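You operate a simulated robot arm through the tools that you are given. There is no shell and no other tool. Be economical: measure what you need, move in short steps, check, and stop when the job is done.

You run a simulated robot arm. Do the job below in one go: nothing can be reset, and whatever is moved stays where it is left.

JOB
Start the pump and test the motor in reverse at 20 Nm.
Fine: start it once; hold the load till the screen gives a result, then load to 0 and the lever to Stop; throttles and valves stay.

It is judged by the outcome, as a careful person would: the job done as asked, and still so three seconds after it is handed in. It fails if anything else is knocked over, pushed out of place, dropped, spilled or broken.

ROBOT AND FRAMES
A 7-joint arm with a two-finger parallel gripper, fixed in place. Base frame: the origin is at the foot of the arm, x ahead of it, y to its left, z up. Lengths are in mm, angles in degrees, forces in N, time in s.
Its first joint turns from -66.0 to 66.0 degrees. Payload 2.4 kg.
The tool frame sits at the grasp point between the pads (the TCP): z along the fingers, y along the line on which they close. The tips reach 30 mm beyond it. Largest opening 94 mm; finger width 28, thickness 10; the body of the gripper, 50 by 96 mm, starts 55 mm behind the TCP.
Orientation is told as [roll, pitch, yaw] about the base's x, y, z axes, in that order, counted from this pose: with the fingers straight down and closing along the base's y, the tool's x points along the base's -x, its y along +y and its z along -z.

CONTROLS
- The arm moves only by the tool arm_command. Its argument "targets" is a list that holds one entry, the list of rows, each a list of 7 numbers: the shift along the tool's x, y, z in mm, then the turn, a rotation vector about the tool's x, y, z in degrees, then the opening, from 0 (shut) to 1 (fully open). In form: [[[tx, ty, tz, ax, ay, az, gripper], ...]]. A call has 1 to 12 rows; each row is the pose to reach, as a shift and turn from the pose commanded when the call began, along the tool's axes at that moment. Rows are played at 5 a second. More than 50 mm and 8.6 degrees between two rows, or a gripper value outside its range, and nothing of the call is played. A pose out of reach is approached as far as the arm can. The call stops where the force on the tool passes 40 N (or 10 N more than at its start, if that is more) or the arm is blocked; 0.2 s more then pass. The fingers move at their own pace (about 153 mm/s each) and stop on an object; they squeeze with about 21 N. The grip force told is the motor's: it shows also when the fingers shut on nothing. Time passes only in rows, and 0.2 s behind the last, so rows that repeat a pose let the fingers close. The reply holds the time, the measured pose of the TCP, the force on the tool along the base axes, the opening and the grip force, in the units named above and with some noise, and new pictures: "views" is both (left out), scene, wrist or none.
- Cameras (640 x 400 px; columns grow to the right, rows downward): "scene" is fixed at [50.6, 482.7, 1421.5]; the picture's right is [-0.64, -0.77, 0.00], its down [-0.54, 0.45, -0.71] and it looks along [0.54, -0.45, -0.71] (base axes); focal length 266 px, centre (320, 200). "wrist" rides on the gripper at [76, 14, -102] in the tool frame; the picture's right is [-0.18, 0.98, 0.00], its down [-0.75, -0.14, -0.64] and it looks along [-0.63, -0.12, 0.77] (tool axes); focal length 243 px, centre (320, 200). There is no depth. A picture from a camera that has moved, and an enlarged one, comes with that camera's place and axes in the base frame and with its lens. The place of the scene camera against the robot may be out by one fixed shift of up to 18 mm in any direction.
- zoom(camera, box): a new picture of the part [left, top, right, bottom] of that camera's present view, enlarged. No time passes.
- hand_in(): hands the job in; it is judged then, once.

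Work in short steps. Places have to be worked out from the pictures, the camera data and where the tool is seen: move nearer, look again, correct. Check each grasp and each placing, and mend what went wrong. You have 120 turns and 170 pictures in all, those below and enlarged ones among them. Open the gripper and draw the arm clear of the work before you hand the job in, unless the task says otherwise; then end with one line.

The tools are called after "Call:" as a command line: name --argument value ..., lists and objects as JSON in quotes. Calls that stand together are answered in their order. arm_command: Moves the arm, as the interface text tells. Its arguments: {"type":"object","properties":{"targets":{"type":"array","items":{"type":"array","items":{"type":"array","items":{"type":"number"}}}},"views":{"type":"string","enum":["both","scene","wrist","none"]}},"required":["targets"]} The other tools are called the same way: zoom (camera, box) takes an enlarged picture of a part of a camera's view; hand_in () hands the job in.

At the start:

```text
clock: 0.0
ee_pos: [427.1, 25.9, 1164.1]
tcp_rot: [0.1, 0.1, 0.0]
wrist_force: [0.7, -0.3, 0.1]
finger_gap: 94.1
finger_force: 0.0
```

scene: 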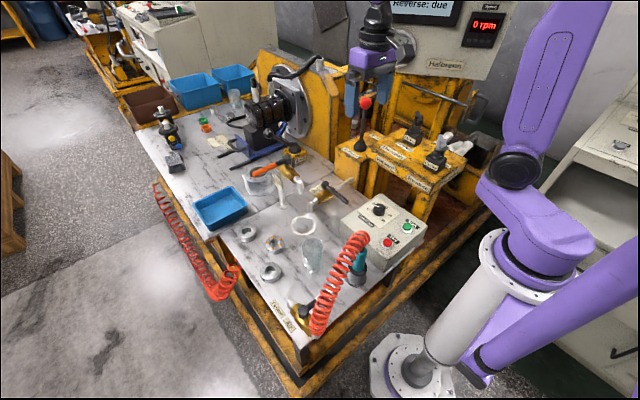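
wrist: 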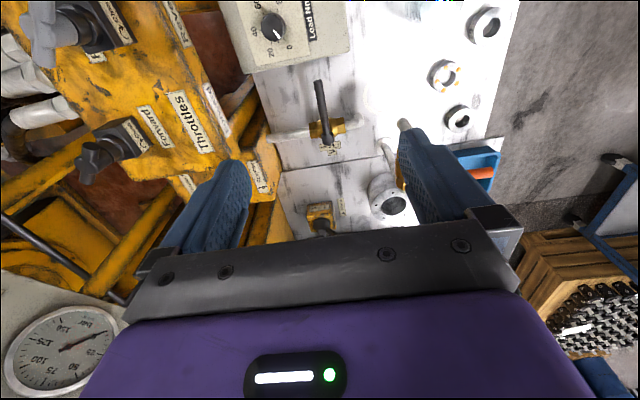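

The scene shows a control box (knob, red/green buttons), a lever with a red knob, throttles and a screen. I enlarge these to read the labels.

Call:
zoom --camera "scene" --box '[320, 80, 480, 180]'

Call:
zoom --camera "scene" --box '[280, 170, 440, 270]'

Call:
zoom --camera "scene" --box '[370, 0, 530, 100]'

Call:
zoom --camera "wrist" --box '[0, 0, 360, 225]'

```text
4.00 times, centred on (400, 130) of scene
camera zoom: at [50.6, 482.7, 1421.5], right [-0.64, -0.77, 0.0], down [-0.54, 0.45, -0.71], along [0.54, -0.45, -0.71], focal length 1065 px, centre (0, 480)
```

zoom: 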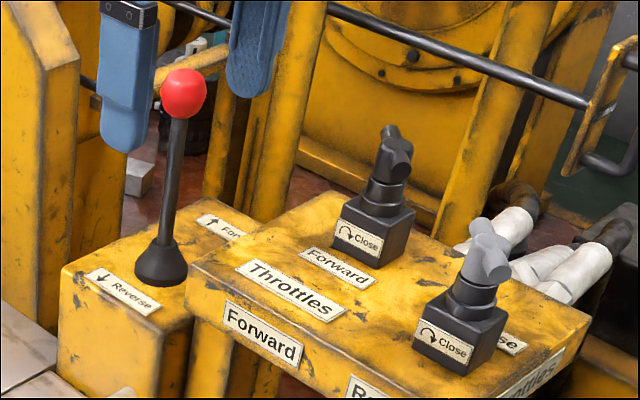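

```text
4.00 times, centred on (360, 220) of scene
camera zoom: at [50.6, 482.7, 1421.5], right [-0.64, -0.77, 0.0], down [-0.54, 0.45, -0.71], along [0.54, -0.45, -0.71], focal length 1065 px, centre (160, 120)
```

zoom: 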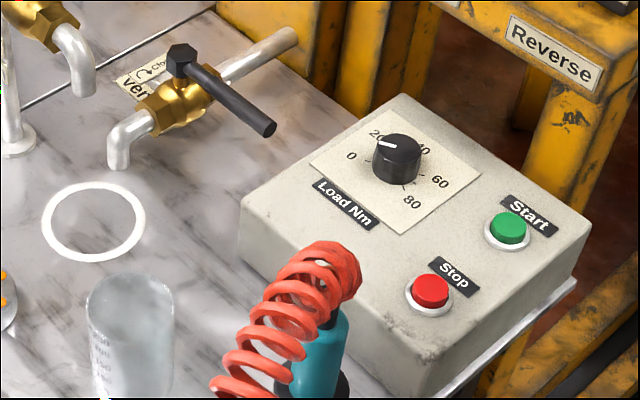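

```text
4.00 times, centred on (450, 50) of scene
camera zoom: at [50.6, 482.7, 1421.5], right [-0.64, -0.77, 0.0], down [-0.54, 0.45, -0.71], along [0.54, -0.45, -0.71], focal length 1065 px, centre (-200, 800)
```

zoom: 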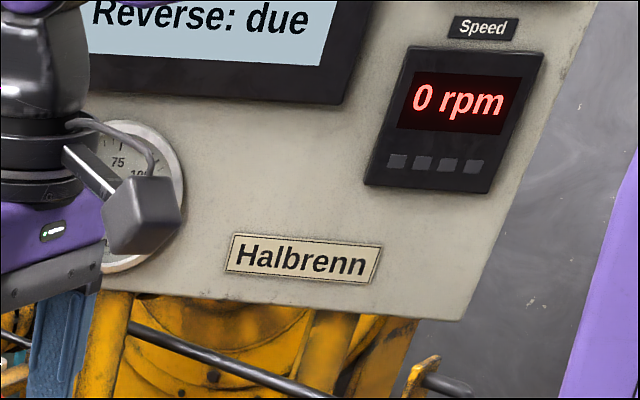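

```text
1.78 times, centred on (180, 112) of wrist
camera zoom: at [351.2, 40.1, 1268.3], right [0.18, 0.98, 0.0], down [0.75, -0.14, 0.64], along [0.63, -0.12, -0.77], focal length 431 px, centre (569, 356)
```

zoom: 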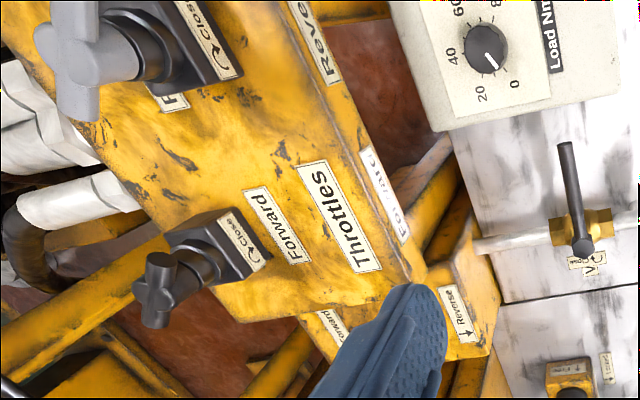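

Knob, Start button and lever are identified; the load pointer seems at 0. My two rays put the knob near (372,-37,~800), so I move nearer with the fingers shut for a second wrist view.

Call:
arm_command --targets '[[[25, -12, 25, 0, 0, 0, 0], [50, -24, 50, 0, 0, 0, 0], [75, -36, 75, 0, 0, 0, 0], [97, -46, 100, 0, 0, 0, 0]]]'

```text
clock: 1.0
ee_pos: [330.7, -19.7, 1064.3]
tcp_rot: [0.0, 0.0, 0.0]
wrist_force: [0.4, -1.5, -0.6]
finger_gap: 0.0
finger_force: 21.2
camera wrist: at [253.9, -6.0, 1167.7], right [0.18, 0.98, 0.0], down [0.75, -0.14, 0.64], along [0.63, -0.12, -0.77], focal length 243 px, centre (320, 200)
```

scene: 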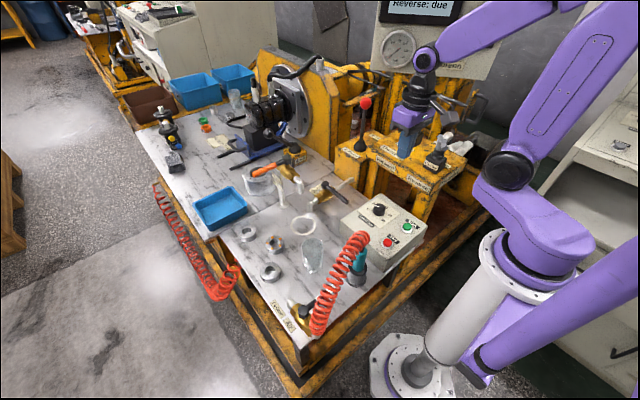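
wrist: 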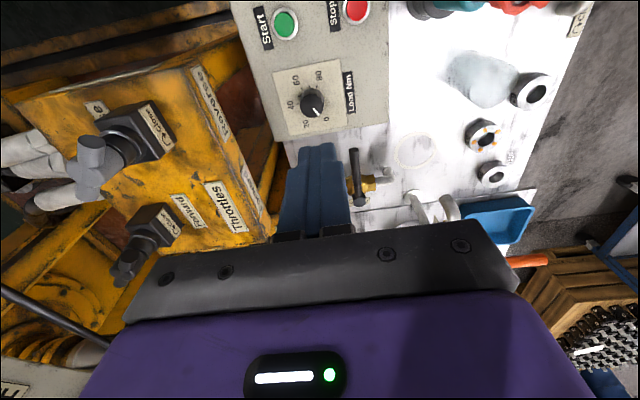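

Two wrist rays agree: the knob is about (373,-43,786), and the Start button about (275,-57,~778). Before acting I tilt the wrist up to read the whole screen and see the lever.

Call:
arm_command --targets '[[[0, 0, 0, 0, -8.2, 2, 0], [0, 0, 0, 0, -16.4, 4, 0], [0, 0, 0, 0, -24.6, 6, 0], [0, 0, 0, 0, -32.8, 8, 0], [0, 0, 0, 0, -41, 10, 0], [0, 0, 0, 0, -49, 12, 0]]]' --views "wrist"

```text
clock: 2.4
ee_pos: [348.0, -4.1, 1075.7]
tcp_rot: [7.2, -48.6, -16.1]
wrist_force: [-0.1, 0.0, -0.5]
finger_gap: 0.0
finger_force: 20.6
out of reach, approached as far as the arm can: row 5, 6
camera wrist: at [225.9, 33.0, 1088.7], right [0.3, 0.93, 0.22], down [-0.03, -0.22, 0.97], along [0.95, -0.3, -0.04], focal length 243 px, centre (320, 200)
```

wrist: 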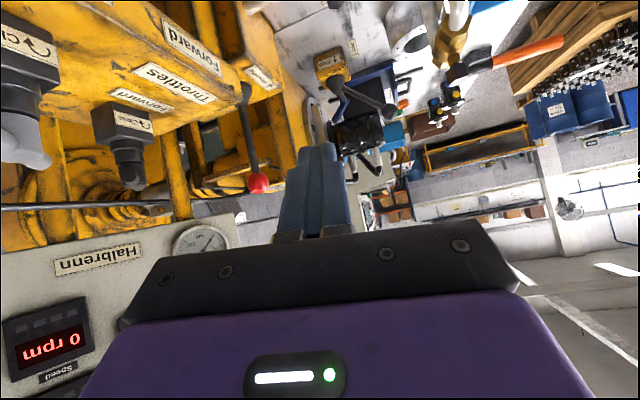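

The screen lies past the picture edge; lever ball is at about (629,-207,1008), standing upright over its base near (614,-200,835), with Reverse towards +y. I raise 200 mm and yaw right to read the screen.

Call:
arm_command --targets '[[[-30, 3, -26, 3, -0.3, 2.6, 0], [-60, 7, -52, 6, -0.7, 5.2, 0], [-90, 10, -78, 9, -1, 7.8, 0], [-120, 14, -104, 12, -1.4, 10.4, 0], [-148, 17, -130, 15, -1.7, 13, 0]]]' --views "wrist"

```text
clock: 3.6
ee_pos: [349.4, -2.4, 1273.7]
tcp_rot: [7.0, -48.5, -35.8]
wrist_force: [0.3, 0.5, 0.8]
finger_gap: 0.0
finger_force: 21.3
camera wrist: at [246.2, 73.8, 1286.1], right [0.6, 0.77, 0.22], down [-0.1, -0.2, 0.98], along [0.8, -0.6, -0.04], focal length 243 px, centre (320, 200)
```

wrist: 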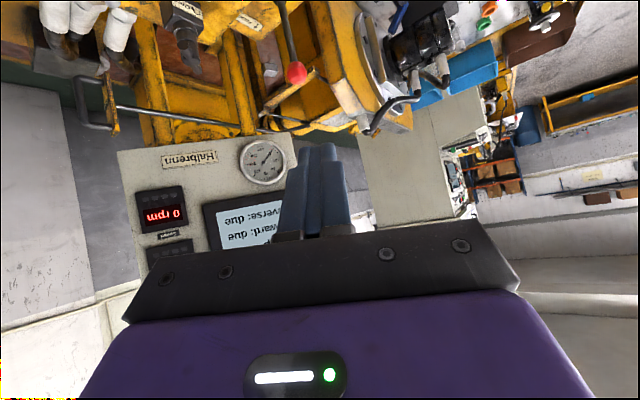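

The screen shows "Forward: due / Reverse: due"; its upper part is hidden by the gripper. I rise a little more to read the rest.

Call:
arm_command --targets '[[[-30, 3, -26, 0, -3, 0, 0], [-60, 7, -52, 0, -6, 0, 0], [-90, 10, -78, 0, -9, 0, 0], [-120, 14, -104, 0, -9, 0, 0]]]' --views "wrist"

```text
clock: 4.6
ee_pos: [349.3, -1.6, 1434.7]
tcp_rot: [8.6, -57.6, -37.9]
wrist_force: [0.1, -0.2, -0.5]
finger_gap: 0.0
finger_force: 21.1
camera wrist: at [247.5, 76.5, 1426.1], right [0.58, 0.78, 0.23], down [-0.23, -0.12, 0.97], along [0.78, -0.61, 0.12], focal length 243 px, centre (320, 200)
```

wrist: 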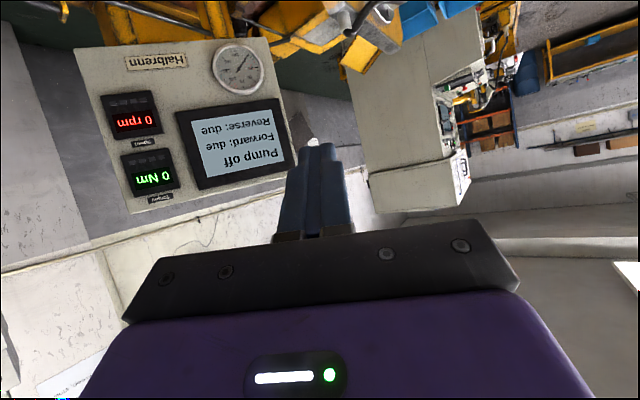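

The screen reads "Pump off, Forward: due, Reverse: due", 0 Nm and 0 rpm. Now I bring the tool back to pointing down, above the Start button at about (275,-57).

Call:
arm_command --targets '[[[38.7, -10.4, 20.75, -1.14, 5.77, -3.03, 0], [77.3, -20.8, 41.5, -2.28, 11.54, -6.06, 0], [116, -31.2, 62.25, -3.42, 17.31, -9.09, 0], [154.7, -41.5, 83, -4.56, 23.08, -12.12, 0], [193.3, -51.9, 103.75, -5.7, 28.85, -15.15, 0], [232, -62.3, 124.5, -6.84, 34.62, -18.18, 0], [270.7, -72.7, 145.25, -7.98, 40.39, -21.21, 0], [309.3, -83.1, 166, -9.12, 46.16, -24.24, 0], [348, -93.5, 186.75, -10.26, 51.93, -27.27, 0], [386.7, -103.8, 207.5, -11.4, 57.7, -30.3, 0], [425.3, -114.2, 228.25, -11.4, 57.7, -30.3, 0], [464, -124.6, 249, -11.4, 57.7, -30.3, 0]]]'

```text
clock: 7.2
ee_pos: [274.0, -53.0, 900.5]
tcp_rot: [0.2, 0.1, 0.2]
wrist_force: [0.2, -0.3, -0.6]
finger_gap: 0.0
finger_force: 21.0
camera wrist: at [198.0, -39.5, 1003.4], right [0.18, 0.98, 0.0], down [0.75, -0.14, 0.64], along [0.63, -0.11, -0.77], focal length 243 px, centre (320, 200)
```

scene: 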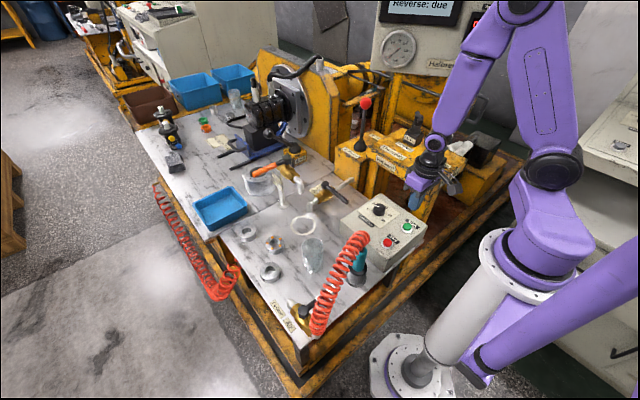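
wrist: 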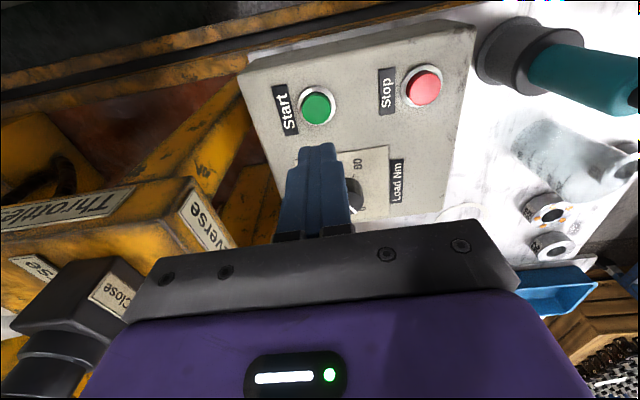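

Refined Start button top: (275,-57.5,765). I lower the closed tips to about 12 mm above it and look.

Call:
arm_command --targets '[[[-1, -4.5, 45, 0, 0, 0, 0], [-1, -4.5, 90, 0, 0, 0, 0]]]'

Call:
zoom --camera "scene" --box '[340, 180, 440, 260]'

```text
clock: 7.8
ee_pos: [276.4, -56.6, 810.2]
tcp_rot: [0.2, 0.1, 0.1]
wrist_force: [-1.1, -0.6, 23.4]
finger_gap: 0.1
finger_force: 21.5
camera wrist: at [200.4, -43.1, 913.4], right [0.18, 0.98, 0.0], down [0.75, -0.14, 0.64], along [0.63, -0.11, -0.77], focal length 243 px, centre (320, 200)
```

scene: 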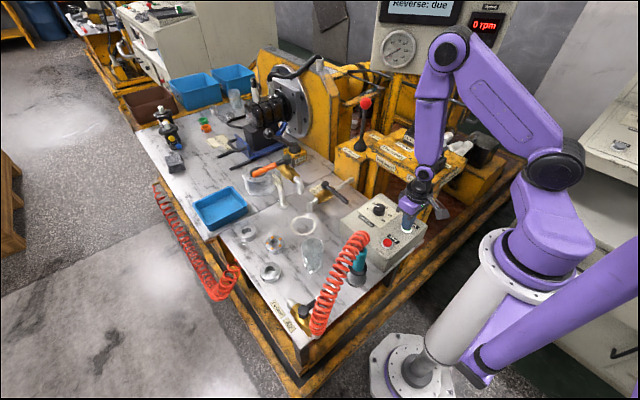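
wrist: 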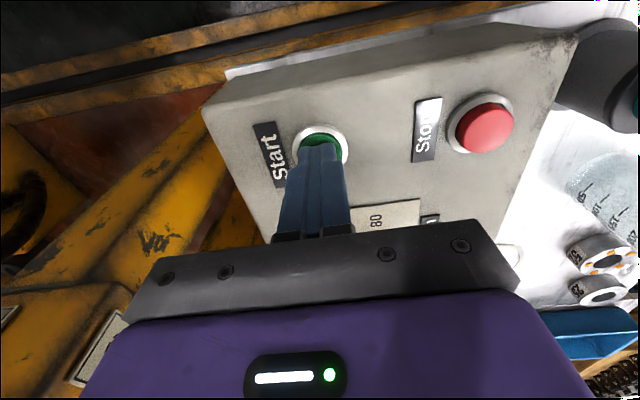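

```text
5.00 times, centred on (390, 220) of scene
camera zoom: at [50.4, 482.7, 1421.5], right [-0.64, -0.77, 0.0], down [-0.54, 0.45, -0.71], along [0.54, -0.45, -0.71], focal length 1332 px, centre (-30, 100)
```

zoom: 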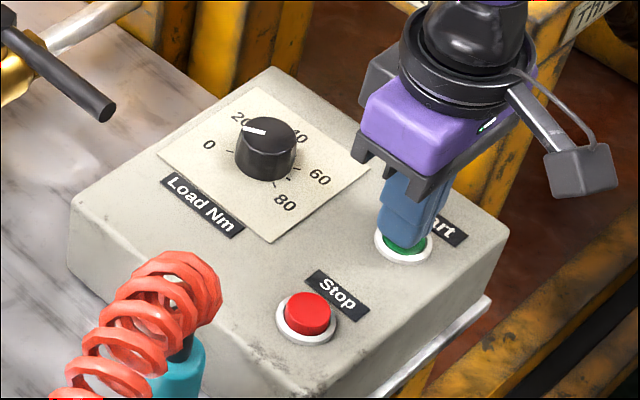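

Contact came earlier than expected (23 N at tip z 780). Without lifting, I push on a little to make sure of one full press.

Call:
arm_command --targets '[[[0, 0, 2, 0, 0, 0, 0], [0, 0, 4, 0, 0, 0, 0], [0, 0, 4, 0, 0, 0, 0]]]' --views "scene"

Call:
zoom --camera "scene" --box '[370, 0, 530, 100]'

Call:
zoom --camera "scene" --box '[340, 180, 440, 260]'

```text
clock: 8.4
ee_pos: [277.4, -56.7, 806.7]
tcp_rot: [0.2, 0.0, 0.3]
wrist_force: [-1.2, 2.6, 37.7]
finger_gap: 0.0
finger_force: 21.0
stopped in row 3: the force on the tool passed its limit (the readings are from after the stop); the commanded pose is now the measured one
```

scene: 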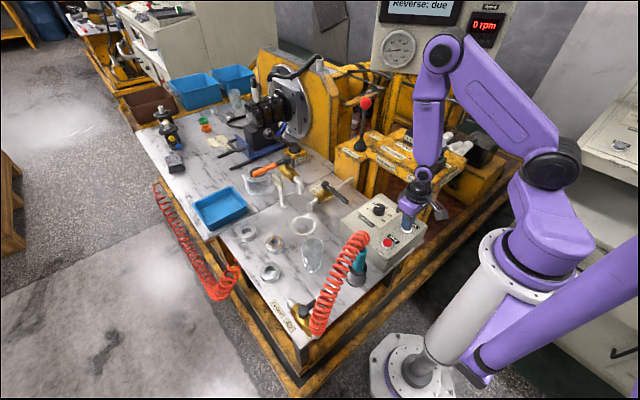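

```text
4.00 times, centred on (450, 50) of scene
camera zoom: at [50.2, 482.8, 1421.5], right [-0.64, -0.77, 0.0], down [-0.54, 0.45, -0.71], along [0.54, -0.45, -0.71], focal length 1065 px, centre (-200, 800)
```

zoom: 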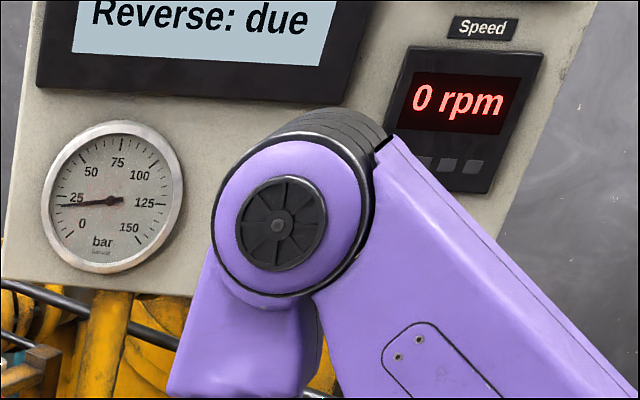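

```text
5.00 times, centred on (390, 220) of scene
camera zoom: at [50.2, 482.8, 1421.5], right [-0.64, -0.77, 0.0], down [-0.54, 0.45, -0.71], along [0.54, -0.45, -0.71], focal length 1332 px, centre (-30, 100)
```

zoom: 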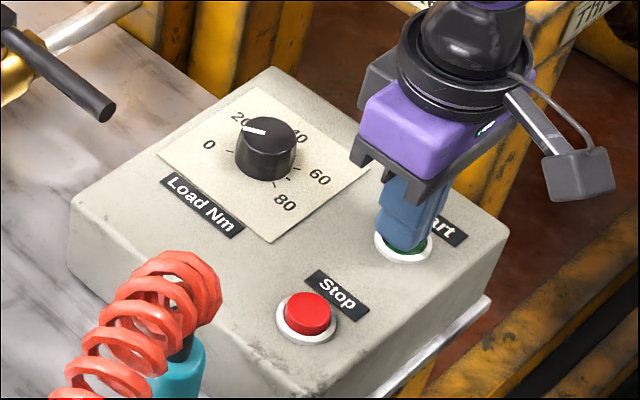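

The button is pressed down (38 N). I lift off and check the gauge and screen for the pump running.

Call:
arm_command --targets '[[[0, 0, -45, 0, 0, 0, 0], [0, 0, -90, 0, 0, 0, 0], [0, 0, -135, 0, 0, 0, 0]]]' --views "scene"

Call:
zoom --camera "scene" --box '[340, 0, 500, 100]'

Call:
zoom --camera "scene" --box '[320, 180, 440, 260]'

```text
clock: 9.2
ee_pos: [277.3, -56.3, 943.1]
tcp_rot: [0.1, 0.2, 0.2]
wrist_force: [1.0, -0.3, -0.3]
finger_gap: 0.0
finger_force: 21.1
```

scene: 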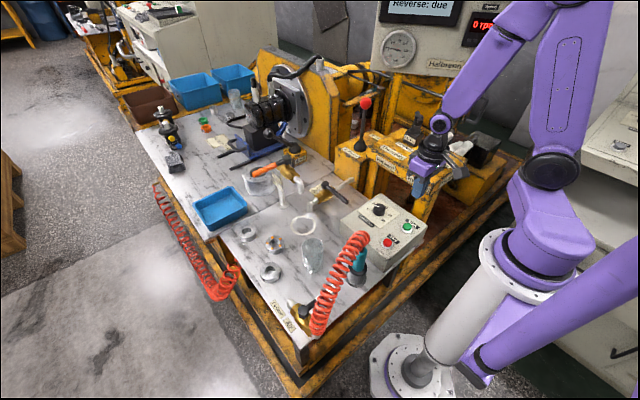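

```text
4.00 times, centred on (420, 50) of scene
camera zoom: at [50.6, 482.7, 1421.5], right [-0.64, -0.77, 0.0], down [-0.54, 0.45, -0.71], along [0.54, -0.45, -0.71], focal length 1065 px, centre (-80, 800)
```

zoom: 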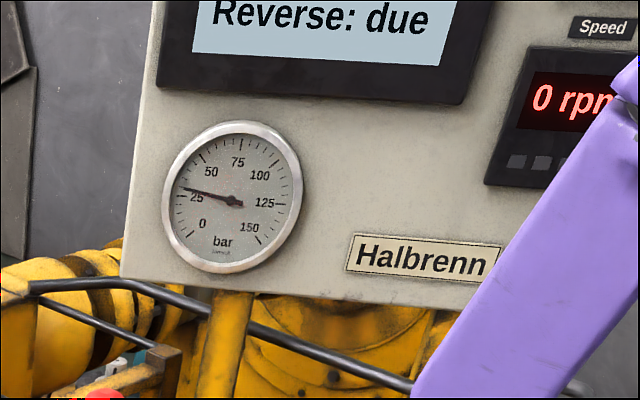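

```text
5.00 times, centred on (380, 220) of scene
camera zoom: at [50.6, 482.7, 1421.5], right [-0.64, -0.77, 0.0], down [-0.54, 0.45, -0.71], along [0.54, -0.45, -0.71], focal length 1332 px, centre (20, 100)
```

zoom: 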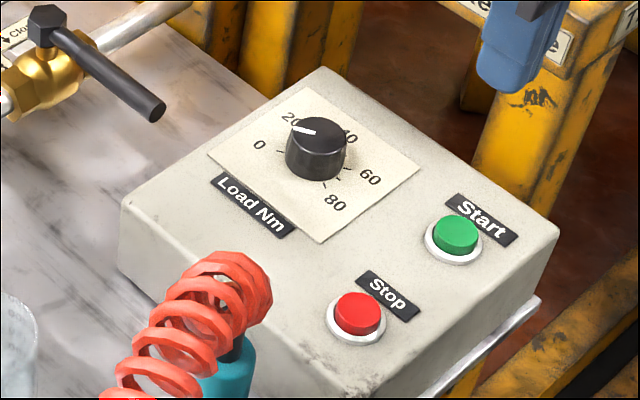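

The gauge is rising (20→35 bar), so one press has started the pump. Next I approach the lever: go to a standoff behind and above the ball, tool tilted 40° forward, fingers open to cage the ball.

Call:
arm_command --targets '[[[0, -10, -45, 0, 0, 0, 0.6], [-25, -25, -85, 0, -6, 0, 0.6], [-65, -45, -100, 0, -12, 0, 0.6], [-105, -65, -110, 0, -18, 0, 0.6], [-145, -90, -115, 0, -24, 0, 0.6], [-180, -115, -117, 0, -30, 0, 0.6], [-215, -135, -117, 0, -36, 0, 0.6], [-243, -151, -117, 0, -40, 0, 0.6]]]'

```text
clock: 11.0
ee_pos: [521.0, -208.0, 1057.9]
tcp_rot: [0.1, -39.8, 0.1]
wrist_force: [-1.1, 0.2, -0.2]
finger_gap: 56.1
finger_force: 0.0
camera wrist: at [397.2, -194.5, 1088.1], right [0.14, 0.98, 0.12], down [0.17, -0.14, 0.98], along [0.98, -0.11, -0.18], focal length 243 px, centre (320, 200)
```

scene: 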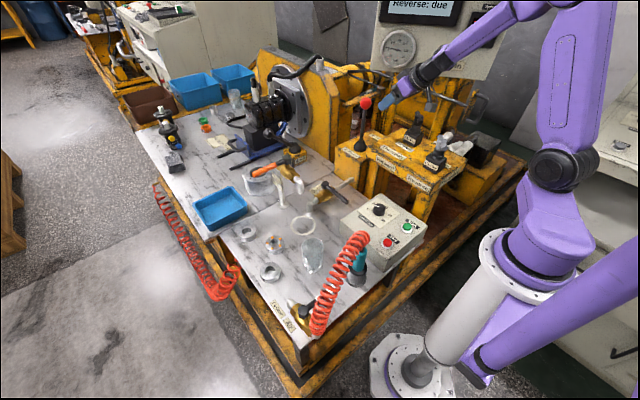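
wrist: 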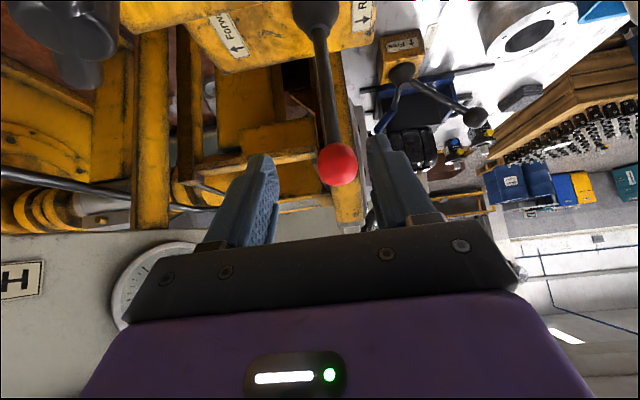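

The ball is right ahead at about (622,-200,1012), about 38 mm wide, and nothing near it on either side. I advance so the open fingers straddle it.

Call:
arm_command --targets '[[[-5, 8, 10, 0, 0, 0, 0.75], [-15, 8, 35, 0, 0, 0, 0.75], [-28, 8, 65, 0, 0, 0, 0.75], [-42, 8, 95, 0, 0, 0, 0.75]]]'

Call:
zoom --camera "scene" --box '[320, 60, 440, 140]'

```text
clock: 12.0
ee_pos: [614.7, -199.8, 1010.9]
tcp_rot: [0.2, -39.9, 0.0]
wrist_force: [0.4, 0.0, 0.3]
finger_gap: 70.7
finger_force: 0.1
camera wrist: at [490.8, -186.2, 1041.3], right [0.14, 0.98, 0.12], down [0.17, -0.14, 0.98], along [0.98, -0.11, -0.18], focal length 243 px, centre (320, 200)
```

scene: 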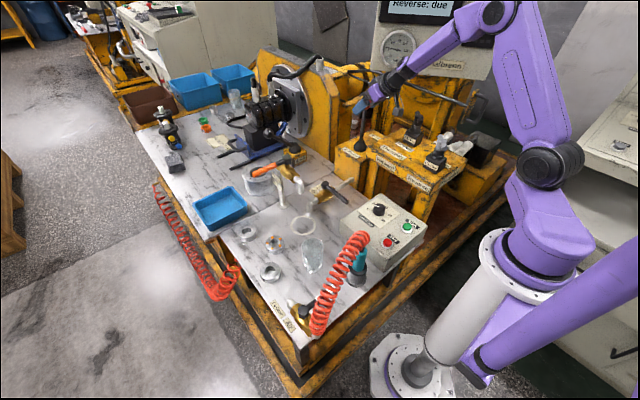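
wrist: 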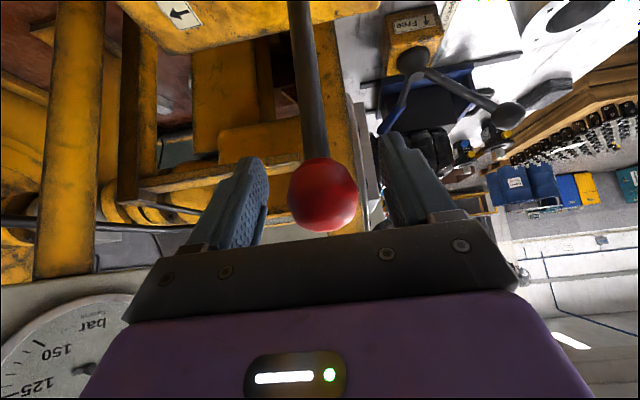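

```text
5.00 times, centred on (380, 100) of scene
camera zoom: at [50.6, 482.6, 1421.5], right [-0.64, -0.77, 0.0], down [-0.54, 0.45, -0.71], along [0.54, -0.45, -0.71], focal length 1332 px, centre (20, 700)
```

zoom: 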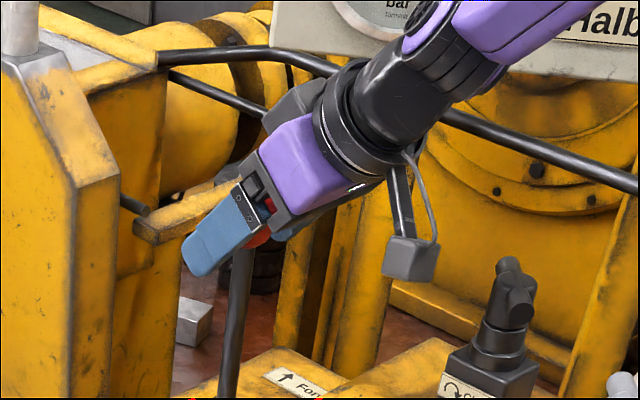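

The ball sits centred between the fingers at about (620,-200,1014). I narrow the cage and push it slowly towards +y (Reverse), watching the force.

Call:
arm_command --targets '[[[0, 0, 0, 0, 0, 0, 0.48], [0, 10, 0, 0, 0, 0, 0.48], [0, 20, 0, 0, 0, 0, 0.48], [0, 30, 1, 0, 0, 0, 0.48], [0, 40, 2, 0, 0, 0, 0.48]]]'

Call:
zoom --camera "scene" --box '[310, 0, 510, 160]'

```text
clock: 13.2
ee_pos: [615.8, -159.1, 1011.4]
tcp_rot: [0.2, -39.8, 0.2]
wrist_force: [-1.0, -0.5, -0.4]
finger_gap: 45.8
finger_force: 0.8
camera wrist: at [490.6, -145.1, 1040.7], right [0.14, 0.98, 0.12], down [0.17, -0.14, 0.98], along [0.98, -0.11, -0.19], focal length 243 px, centre (320, 200)
```

scene: 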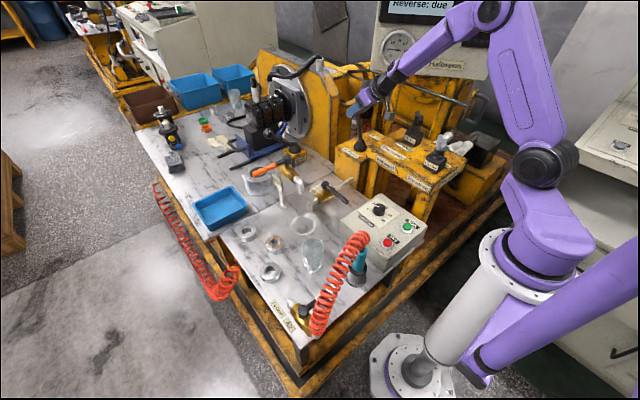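
wrist: 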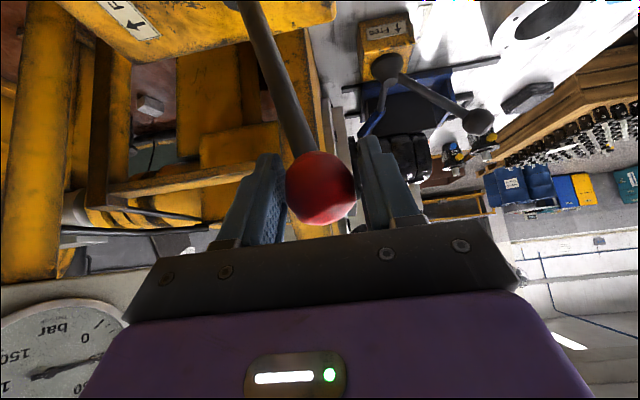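

```text
2.50 times, centred on (410, 80) of scene
camera zoom: at [50.6, 482.6, 1421.5], right [-0.64, -0.77, 0.0], down [-0.54, 0.45, -0.71], along [0.54, -0.45, -0.71], focal length 666 px, centre (95, 500)
```

zoom: 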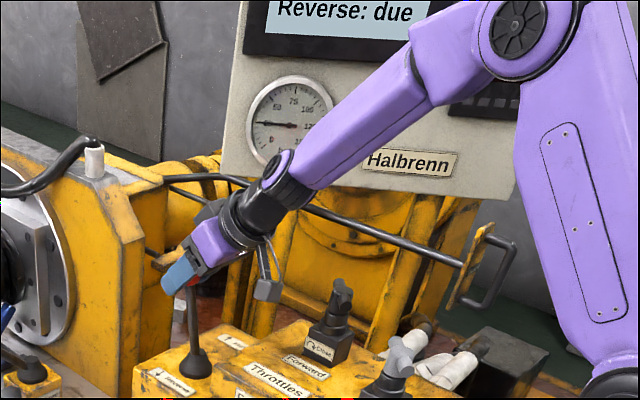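

The lever follows freely. I continue towards Reverse another 40 mm, following its arc a little downwards.

Call:
arm_command --targets '[[[2, 10, 2, 0, 0, 0, 0.48], [4, 20, 4, 0, 0, 0, 0.48], [6, 30, 6, 0, 0, 0, 0.48], [8, 40, 8, 0, 0, 0, 0.48]]]'

Call:
zoom --camera "scene" --box '[310, 0, 510, 160]'

```text
clock: 14.2
ee_pos: [614.5, -122.4, 999.3]
tcp_rot: [0.0, -40.2, -0.2]
wrist_force: [0.0, -11.0, 8.3]
finger_gap: 51.8
finger_force: 5.9
camera wrist: at [488.6, -108.8, 1029.6], right [0.14, 0.98, 0.12], down [0.16, -0.14, 0.98], along [0.98, -0.12, -0.18], focal length 243 px, centre (320, 200)
```

scene: 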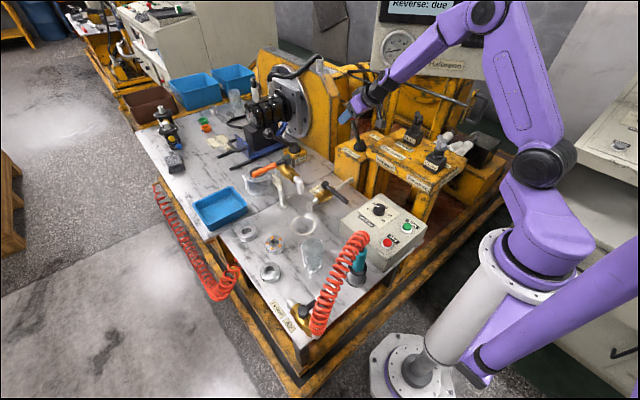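
wrist: 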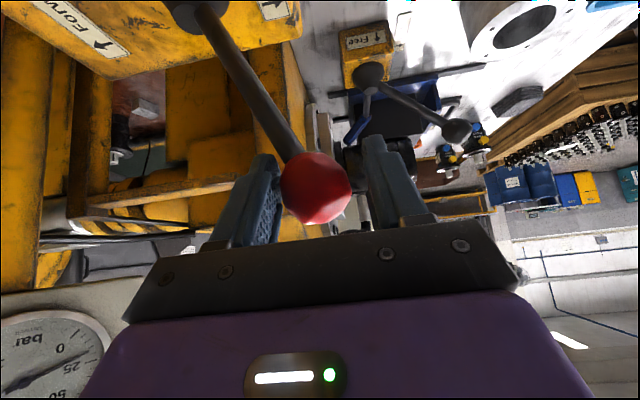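

```text
2.50 times, centred on (410, 80) of scene
camera zoom: at [50.4, 482.4, 1421.6], right [-0.64, -0.77, 0.0], down [-0.54, 0.45, -0.71], along [0.54, -0.45, -0.71], focal length 666 px, centre (95, 500)
```

zoom: 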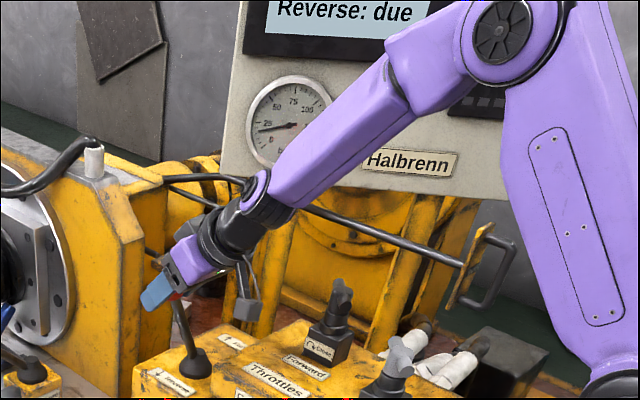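

Resistance (-11 N) and the gauge dip tell the lever is at its Reverse end. I ease off, open, and back away to see whether it stays and the rpm runs.

Call:
arm_command --targets '[[[0, -4, 0, 0, 0, 0, 0.8], [0, -4, 0, 0, 0, 0, 0.8], [10, -4, -25, 0, 0, 0, 0.8], [28, -4, -65, 0, 0, 0, 0.8], [45, -4, -100, 0, 0, 0, 0.8]]]'

Call:
zoom --camera "scene" --box '[310, 0, 510, 160]'

```text
clock: 15.4
ee_pos: [513.8, -124.1, 1047.5]
tcp_rot: [0.2, -39.8, 0.0]
wrist_force: [0.2, -0.1, 0.5]
finger_gap: 75.2
finger_force: 0.1
camera wrist: at [390.2, -110.2, 1078.3], right [0.14, 0.98, 0.12], down [0.17, -0.14, 0.98], along [0.98, -0.11, -0.18], focal length 243 px, centre (320, 200)
```

scene: 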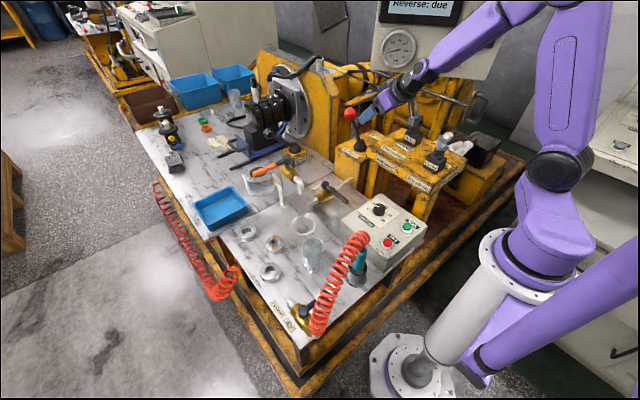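
wrist: 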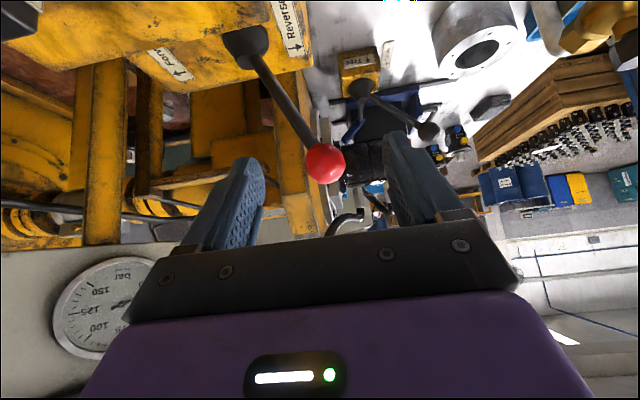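

```text
2.50 times, centred on (410, 80) of scene
camera zoom: at [50.6, 482.7, 1421.5], right [-0.64, -0.77, 0.0], down [-0.54, 0.45, -0.71], along [0.54, -0.45, -0.71], focal length 666 px, centre (95, 500)
```

zoom: 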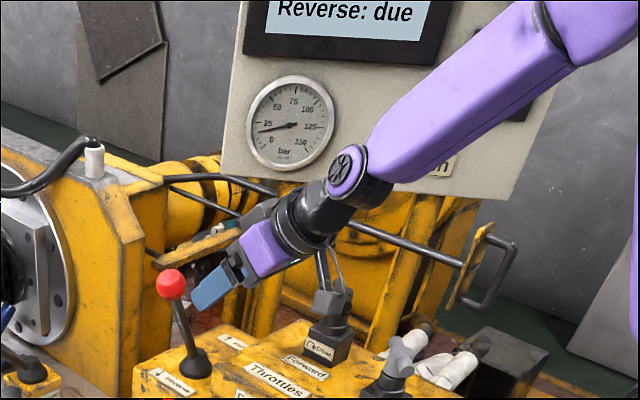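

The lever stays in Reverse. Now I go above the load knob (373,-43), bringing the tool upright again.

Call:
arm_command --targets '[[[33.7, 13.5, 3.7, 0, 6.67, 0, 0.75], [67.5, 27, 7.3, 0, 13.3, 0, 0.75], [101, 40.5, 11, 0, 20, 0, 0.75], [135, 54, 14.7, 0, 26.7, 0, 0.75], [169, 67.5, 18.3, 0, 33.3, 0, 0.75], [202.5, 81, 22, 0, 40, 0, 0.75]]]'

Call:
zoom --camera "scene" --box '[370, 0, 530, 100]'

Call:
zoom --camera "wrist" --box '[220, 20, 460, 170]'

```text
clock: 16.8
ee_pos: [373.7, -40.2, 898.9]
tcp_rot: [0.1, 0.3, 0.2]
wrist_force: [-0.1, 0.1, 0.8]
finger_gap: 70.8
finger_force: 0.1
camera wrist: at [297.9, -26.9, 1002.2], right [0.18, 0.98, 0.0], down [0.76, -0.14, 0.64], along [0.63, -0.11, -0.77], focal length 243 px, centre (320, 200)
```

scene: 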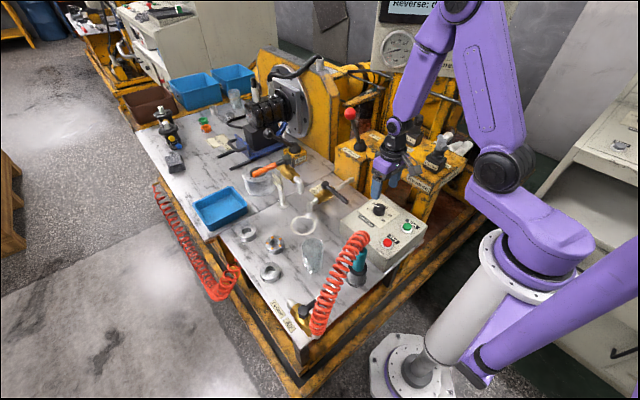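
wrist: 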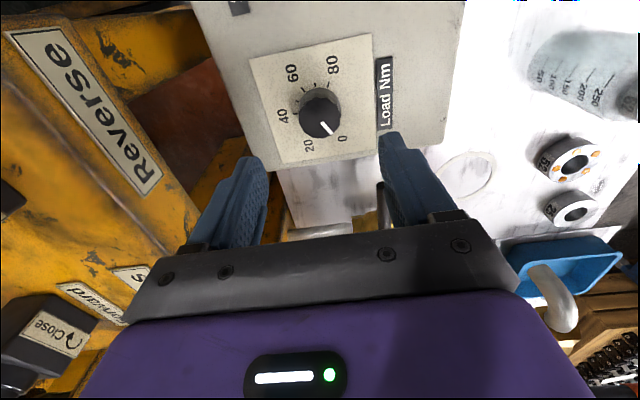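

```text
4.00 times, centred on (450, 50) of scene
camera zoom: at [50.6, 482.7, 1421.5], right [-0.64, -0.77, 0.0], down [-0.54, 0.45, -0.71], along [0.54, -0.45, -0.71], focal length 1065 px, centre (-200, 800)
```

zoom: 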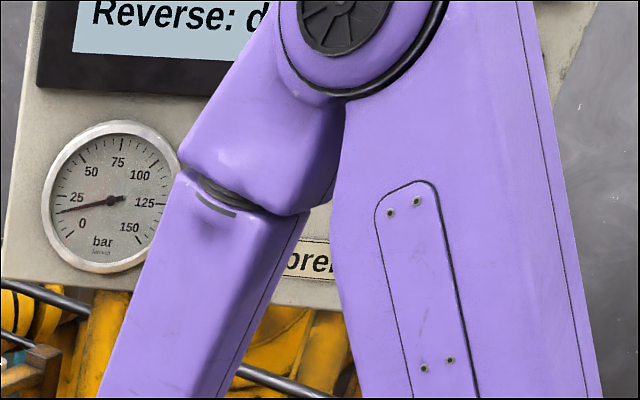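

```text
2.67 times, centred on (340, 95) of wrist
camera zoom: at [297.9, -26.9, 1002.2], right [0.18, 0.98, 0.0], down [0.76, -0.14, 0.64], along [0.63, -0.11, -0.77], focal length 647 px, centre (267, 480)
```

zoom: 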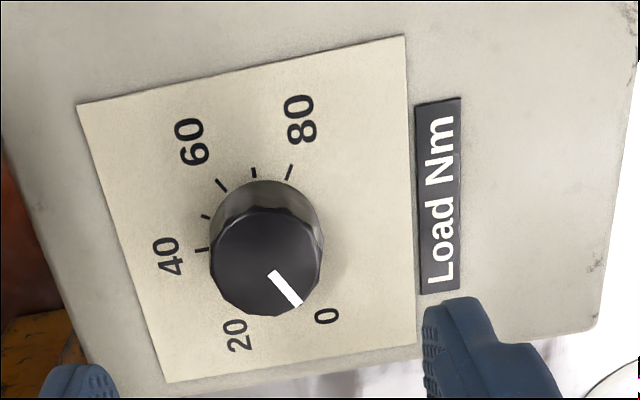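

The knob top is at about (372.5,-39.5,802), 34 mm wide, right beneath the TCP, pointer at 0. I descend with the fingers around it and close.

Call:
arm_command --targets '[[[1, 0.5, 40, 0, 0, 0, 0.75], [1, 0.5, 70, 0, 0, 0, 0.75], [1, 0.5, 83, 0, 0, 0, 0.75]]]'

Call:
zoom --camera "scene" --box '[330, 160, 430, 240]'

```text
clock: 17.5
ee_pos: [376.1, -61.9, 830.9]
tcp_rot: [0.3, 0.2, -4.4]
wrist_force: [-4.2, -5.2, 18.2]
finger_gap: 67.4
finger_force: 0.2
stopped in row 3: the force on the tool passed its limit (the readings are from after the stop); the commanded pose is now the measured one
camera wrist: at [301.3, -43.9, 934.5], right [0.26, 0.97, 0.0], down [0.74, -0.2, 0.64], along [0.62, -0.16, -0.77], focal length 243 px, centre (320, 200)
```

scene: 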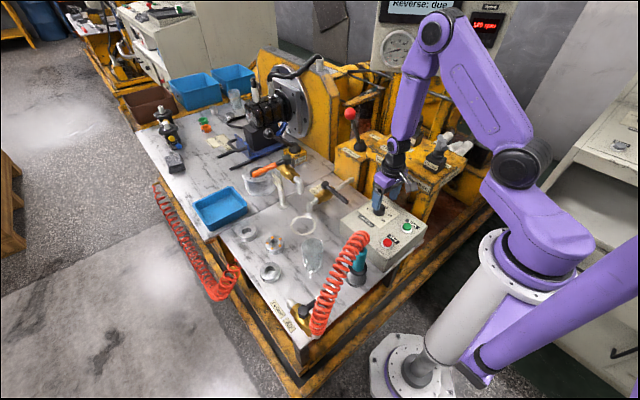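
wrist: 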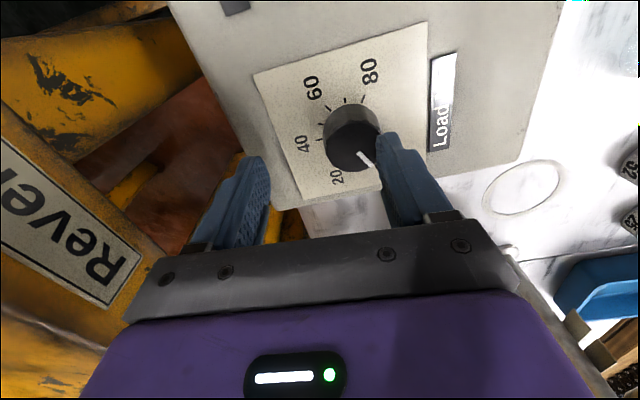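

```text
5.00 times, centred on (380, 200) of scene
camera zoom: at [50.3, 482.6, 1421.6], right [-0.64, -0.77, 0.0], down [-0.54, 0.45, -0.71], along [0.54, -0.45, -0.71], focal length 1332 px, centre (20, 200)
```

zoom: 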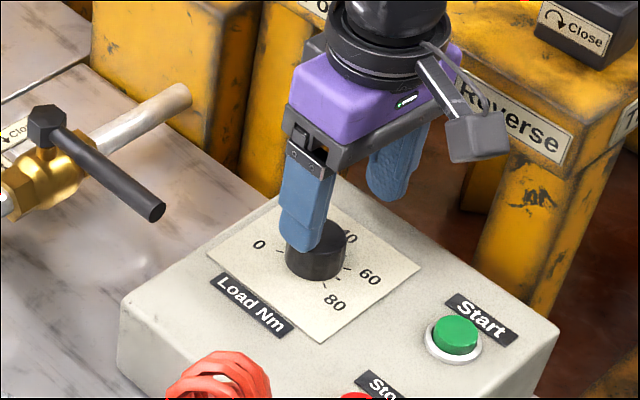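

Blocked: the TCP has drifted to y = -62 and the +y finger rests on the knob's top. I lift straight up and look again at how things stand.

Call:
arm_command --targets '[[[0, 0, -20, 0, 0, 0, 0.75], [0, 0, -50, 0, 0, 0, 0.75]]]'

Call:
zoom --camera "wrist" --box '[220, 20, 460, 170]'

Call:
zoom --camera "scene" --box '[370, 0, 530, 100]'

```text
clock: 18.1
ee_pos: [376.1, -61.3, 879.8]
tcp_rot: [0.3, 0.0, -4.4]
wrist_force: [0.1, -0.3, 0.0]
finger_gap: 70.5
finger_force: 0.1
camera wrist: at [301.0, -42.9, 983.4], right [0.26, 0.97, 0.0], down [0.74, -0.2, 0.64], along [0.62, -0.16, -0.77], focal length 243 px, centre (320, 200)
```

scene: 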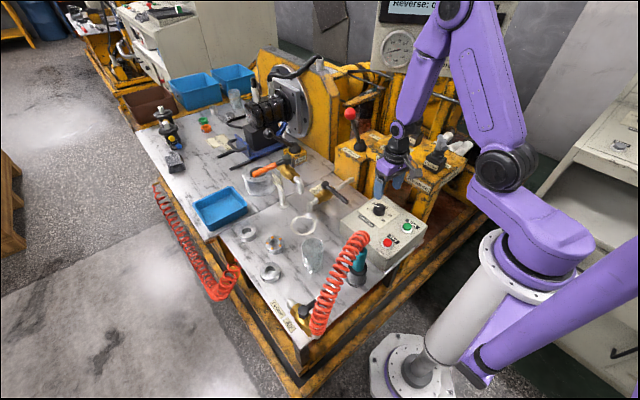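
wrist: 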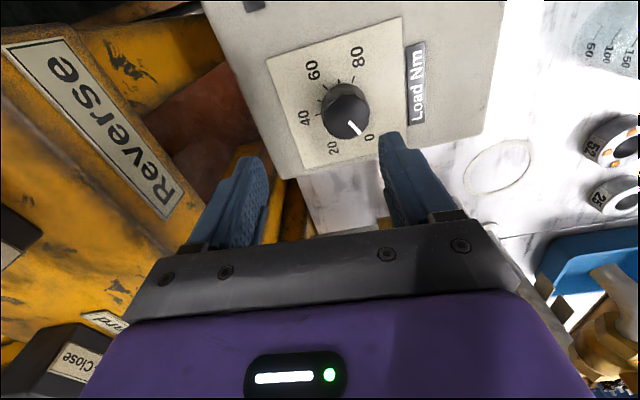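

```text
2.67 times, centred on (340, 95) of wrist
camera zoom: at [301.0, -42.9, 983.4], right [0.26, 0.97, 0.0], down [0.74, -0.2, 0.64], along [0.62, -0.16, -0.77], focal length 647 px, centre (267, 480)
```

zoom: 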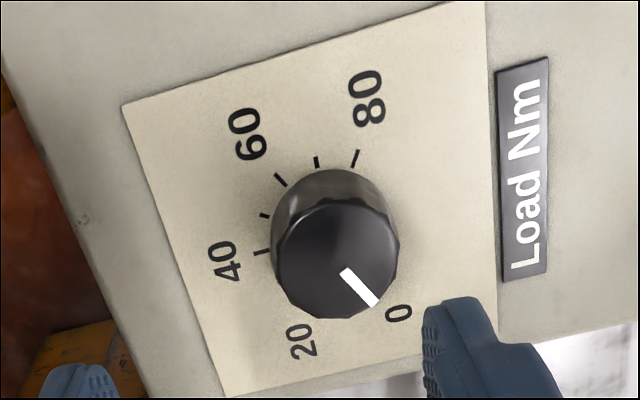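

```text
4.00 times, centred on (450, 50) of scene
camera zoom: at [50.6, 482.7, 1421.5], right [-0.64, -0.77, 0.0], down [-0.54, 0.45, -0.71], along [0.54, -0.45, -0.71], focal length 1065 px, centre (-200, 800)
```

zoom: 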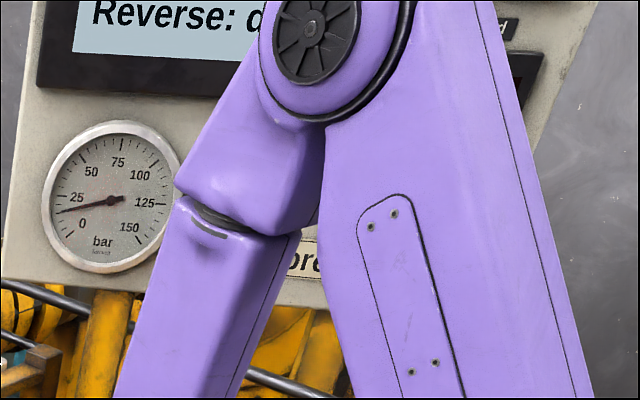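

The knob is untouched (pointer still at 0) and the motor was turning on the display; the knob is confirmed at (372,-40,800). I recentre over it, square the yaw, and descend in small rows.

Call:
arm_command --targets '[[[5.6, 20.6, 0, 0, 0, -4.4, 0.75], [5.6, 20.6, 10, 0, 0, -4.4, 0.75], [5.6, 20.6, 20, 0, 0, -4.4, 0.75], [5.6, 20.6, 30, 0, 0, -4.4, 0.75], [5.6, 20.6, 40, 0, 0, -4.4, 0.75]]]'

```text
clock: 19.3
ee_pos: [372.5, -41.2, 840.3]
tcp_rot: [0.1, -0.1, 0.0]
wrist_force: [0.2, -0.2, 0.2]
finger_gap: 70.6
finger_force: 0.0
camera wrist: at [296.5, -27.3, 944.2], right [0.18, 0.98, 0.0], down [0.75, -0.14, 0.64], along [0.63, -0.12, -0.77], focal length 243 px, centre (320, 200)
```

scene: 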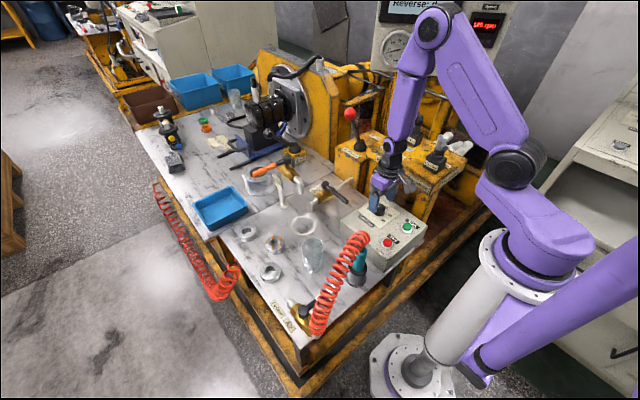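
wrist: 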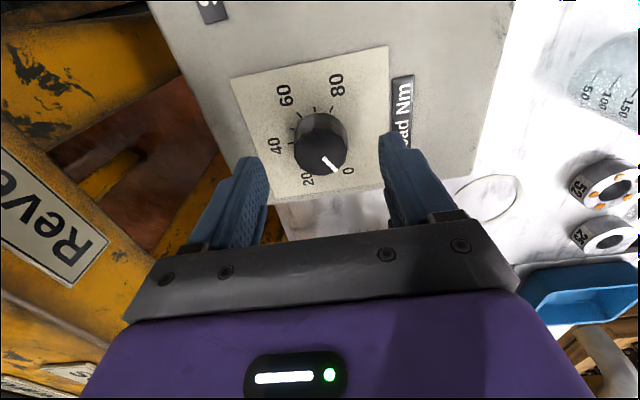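

Well centred at z 840. I keep descending in 5 mm rows.

Call:
arm_command --targets '[[[0, 0, 5, 0, 0, 0, 0.75], [0, 0, 10, 0, 0, 0, 0.75], [0, 0, 15, 0, 0, 0, 0.75], [0, 0, 20, 0, 0, 0, 0.75]]]'

Call:
zoom --camera "scene" --box '[370, 0, 530, 100]'

Call:
zoom --camera "scene" --box '[330, 160, 430, 240]'

```text
clock: 20.3
ee_pos: [372.7, -40.8, 819.6]
tcp_rot: [0.2, 0.0, 0.0]
wrist_force: [-0.6, -0.4, -0.8]
finger_gap: 70.5
finger_force: 0.1
camera wrist: at [296.5, -27.6, 923.9], right [0.18, 0.98, 0.0], down [0.75, -0.14, 0.64], along [0.63, -0.12, -0.77], focal length 243 px, centre (320, 200)
```

scene: 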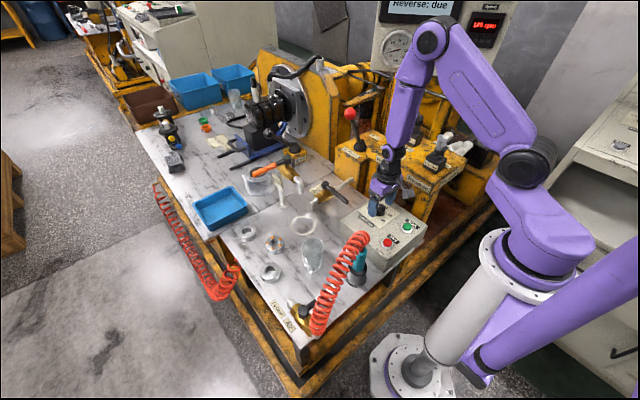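
wrist: 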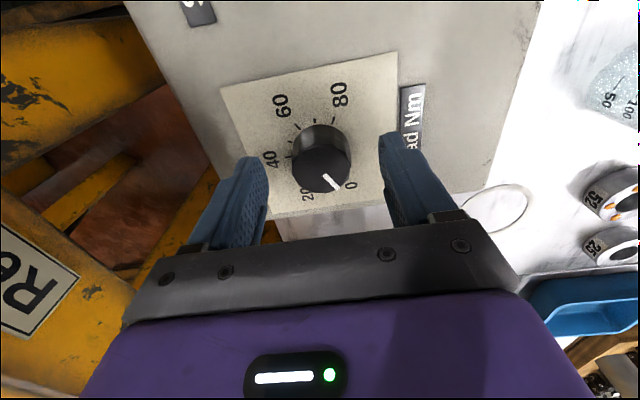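

```text
4.00 times, centred on (450, 50) of scene
camera zoom: at [50.6, 482.7, 1421.5], right [-0.64, -0.77, 0.0], down [-0.54, 0.45, -0.71], along [0.54, -0.45, -0.71], focal length 1065 px, centre (-200, 800)
```

zoom: 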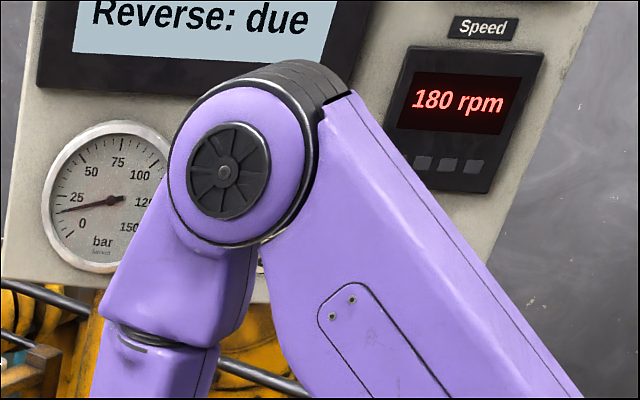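

```text
5.00 times, centred on (380, 200) of scene
camera zoom: at [50.6, 482.7, 1421.5], right [-0.64, -0.77, 0.0], down [-0.54, 0.45, -0.71], along [0.54, -0.45, -0.71], focal length 1332 px, centre (20, 200)
```

zoom: 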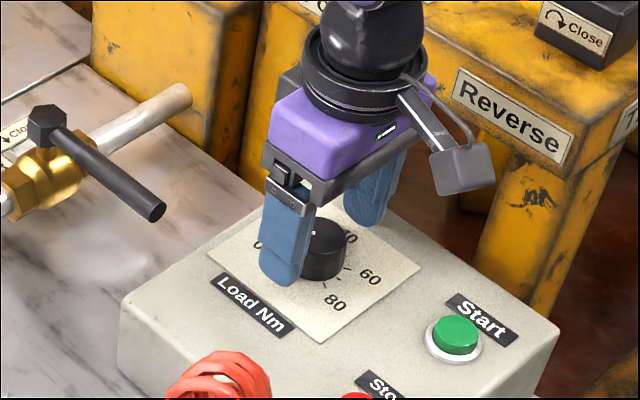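

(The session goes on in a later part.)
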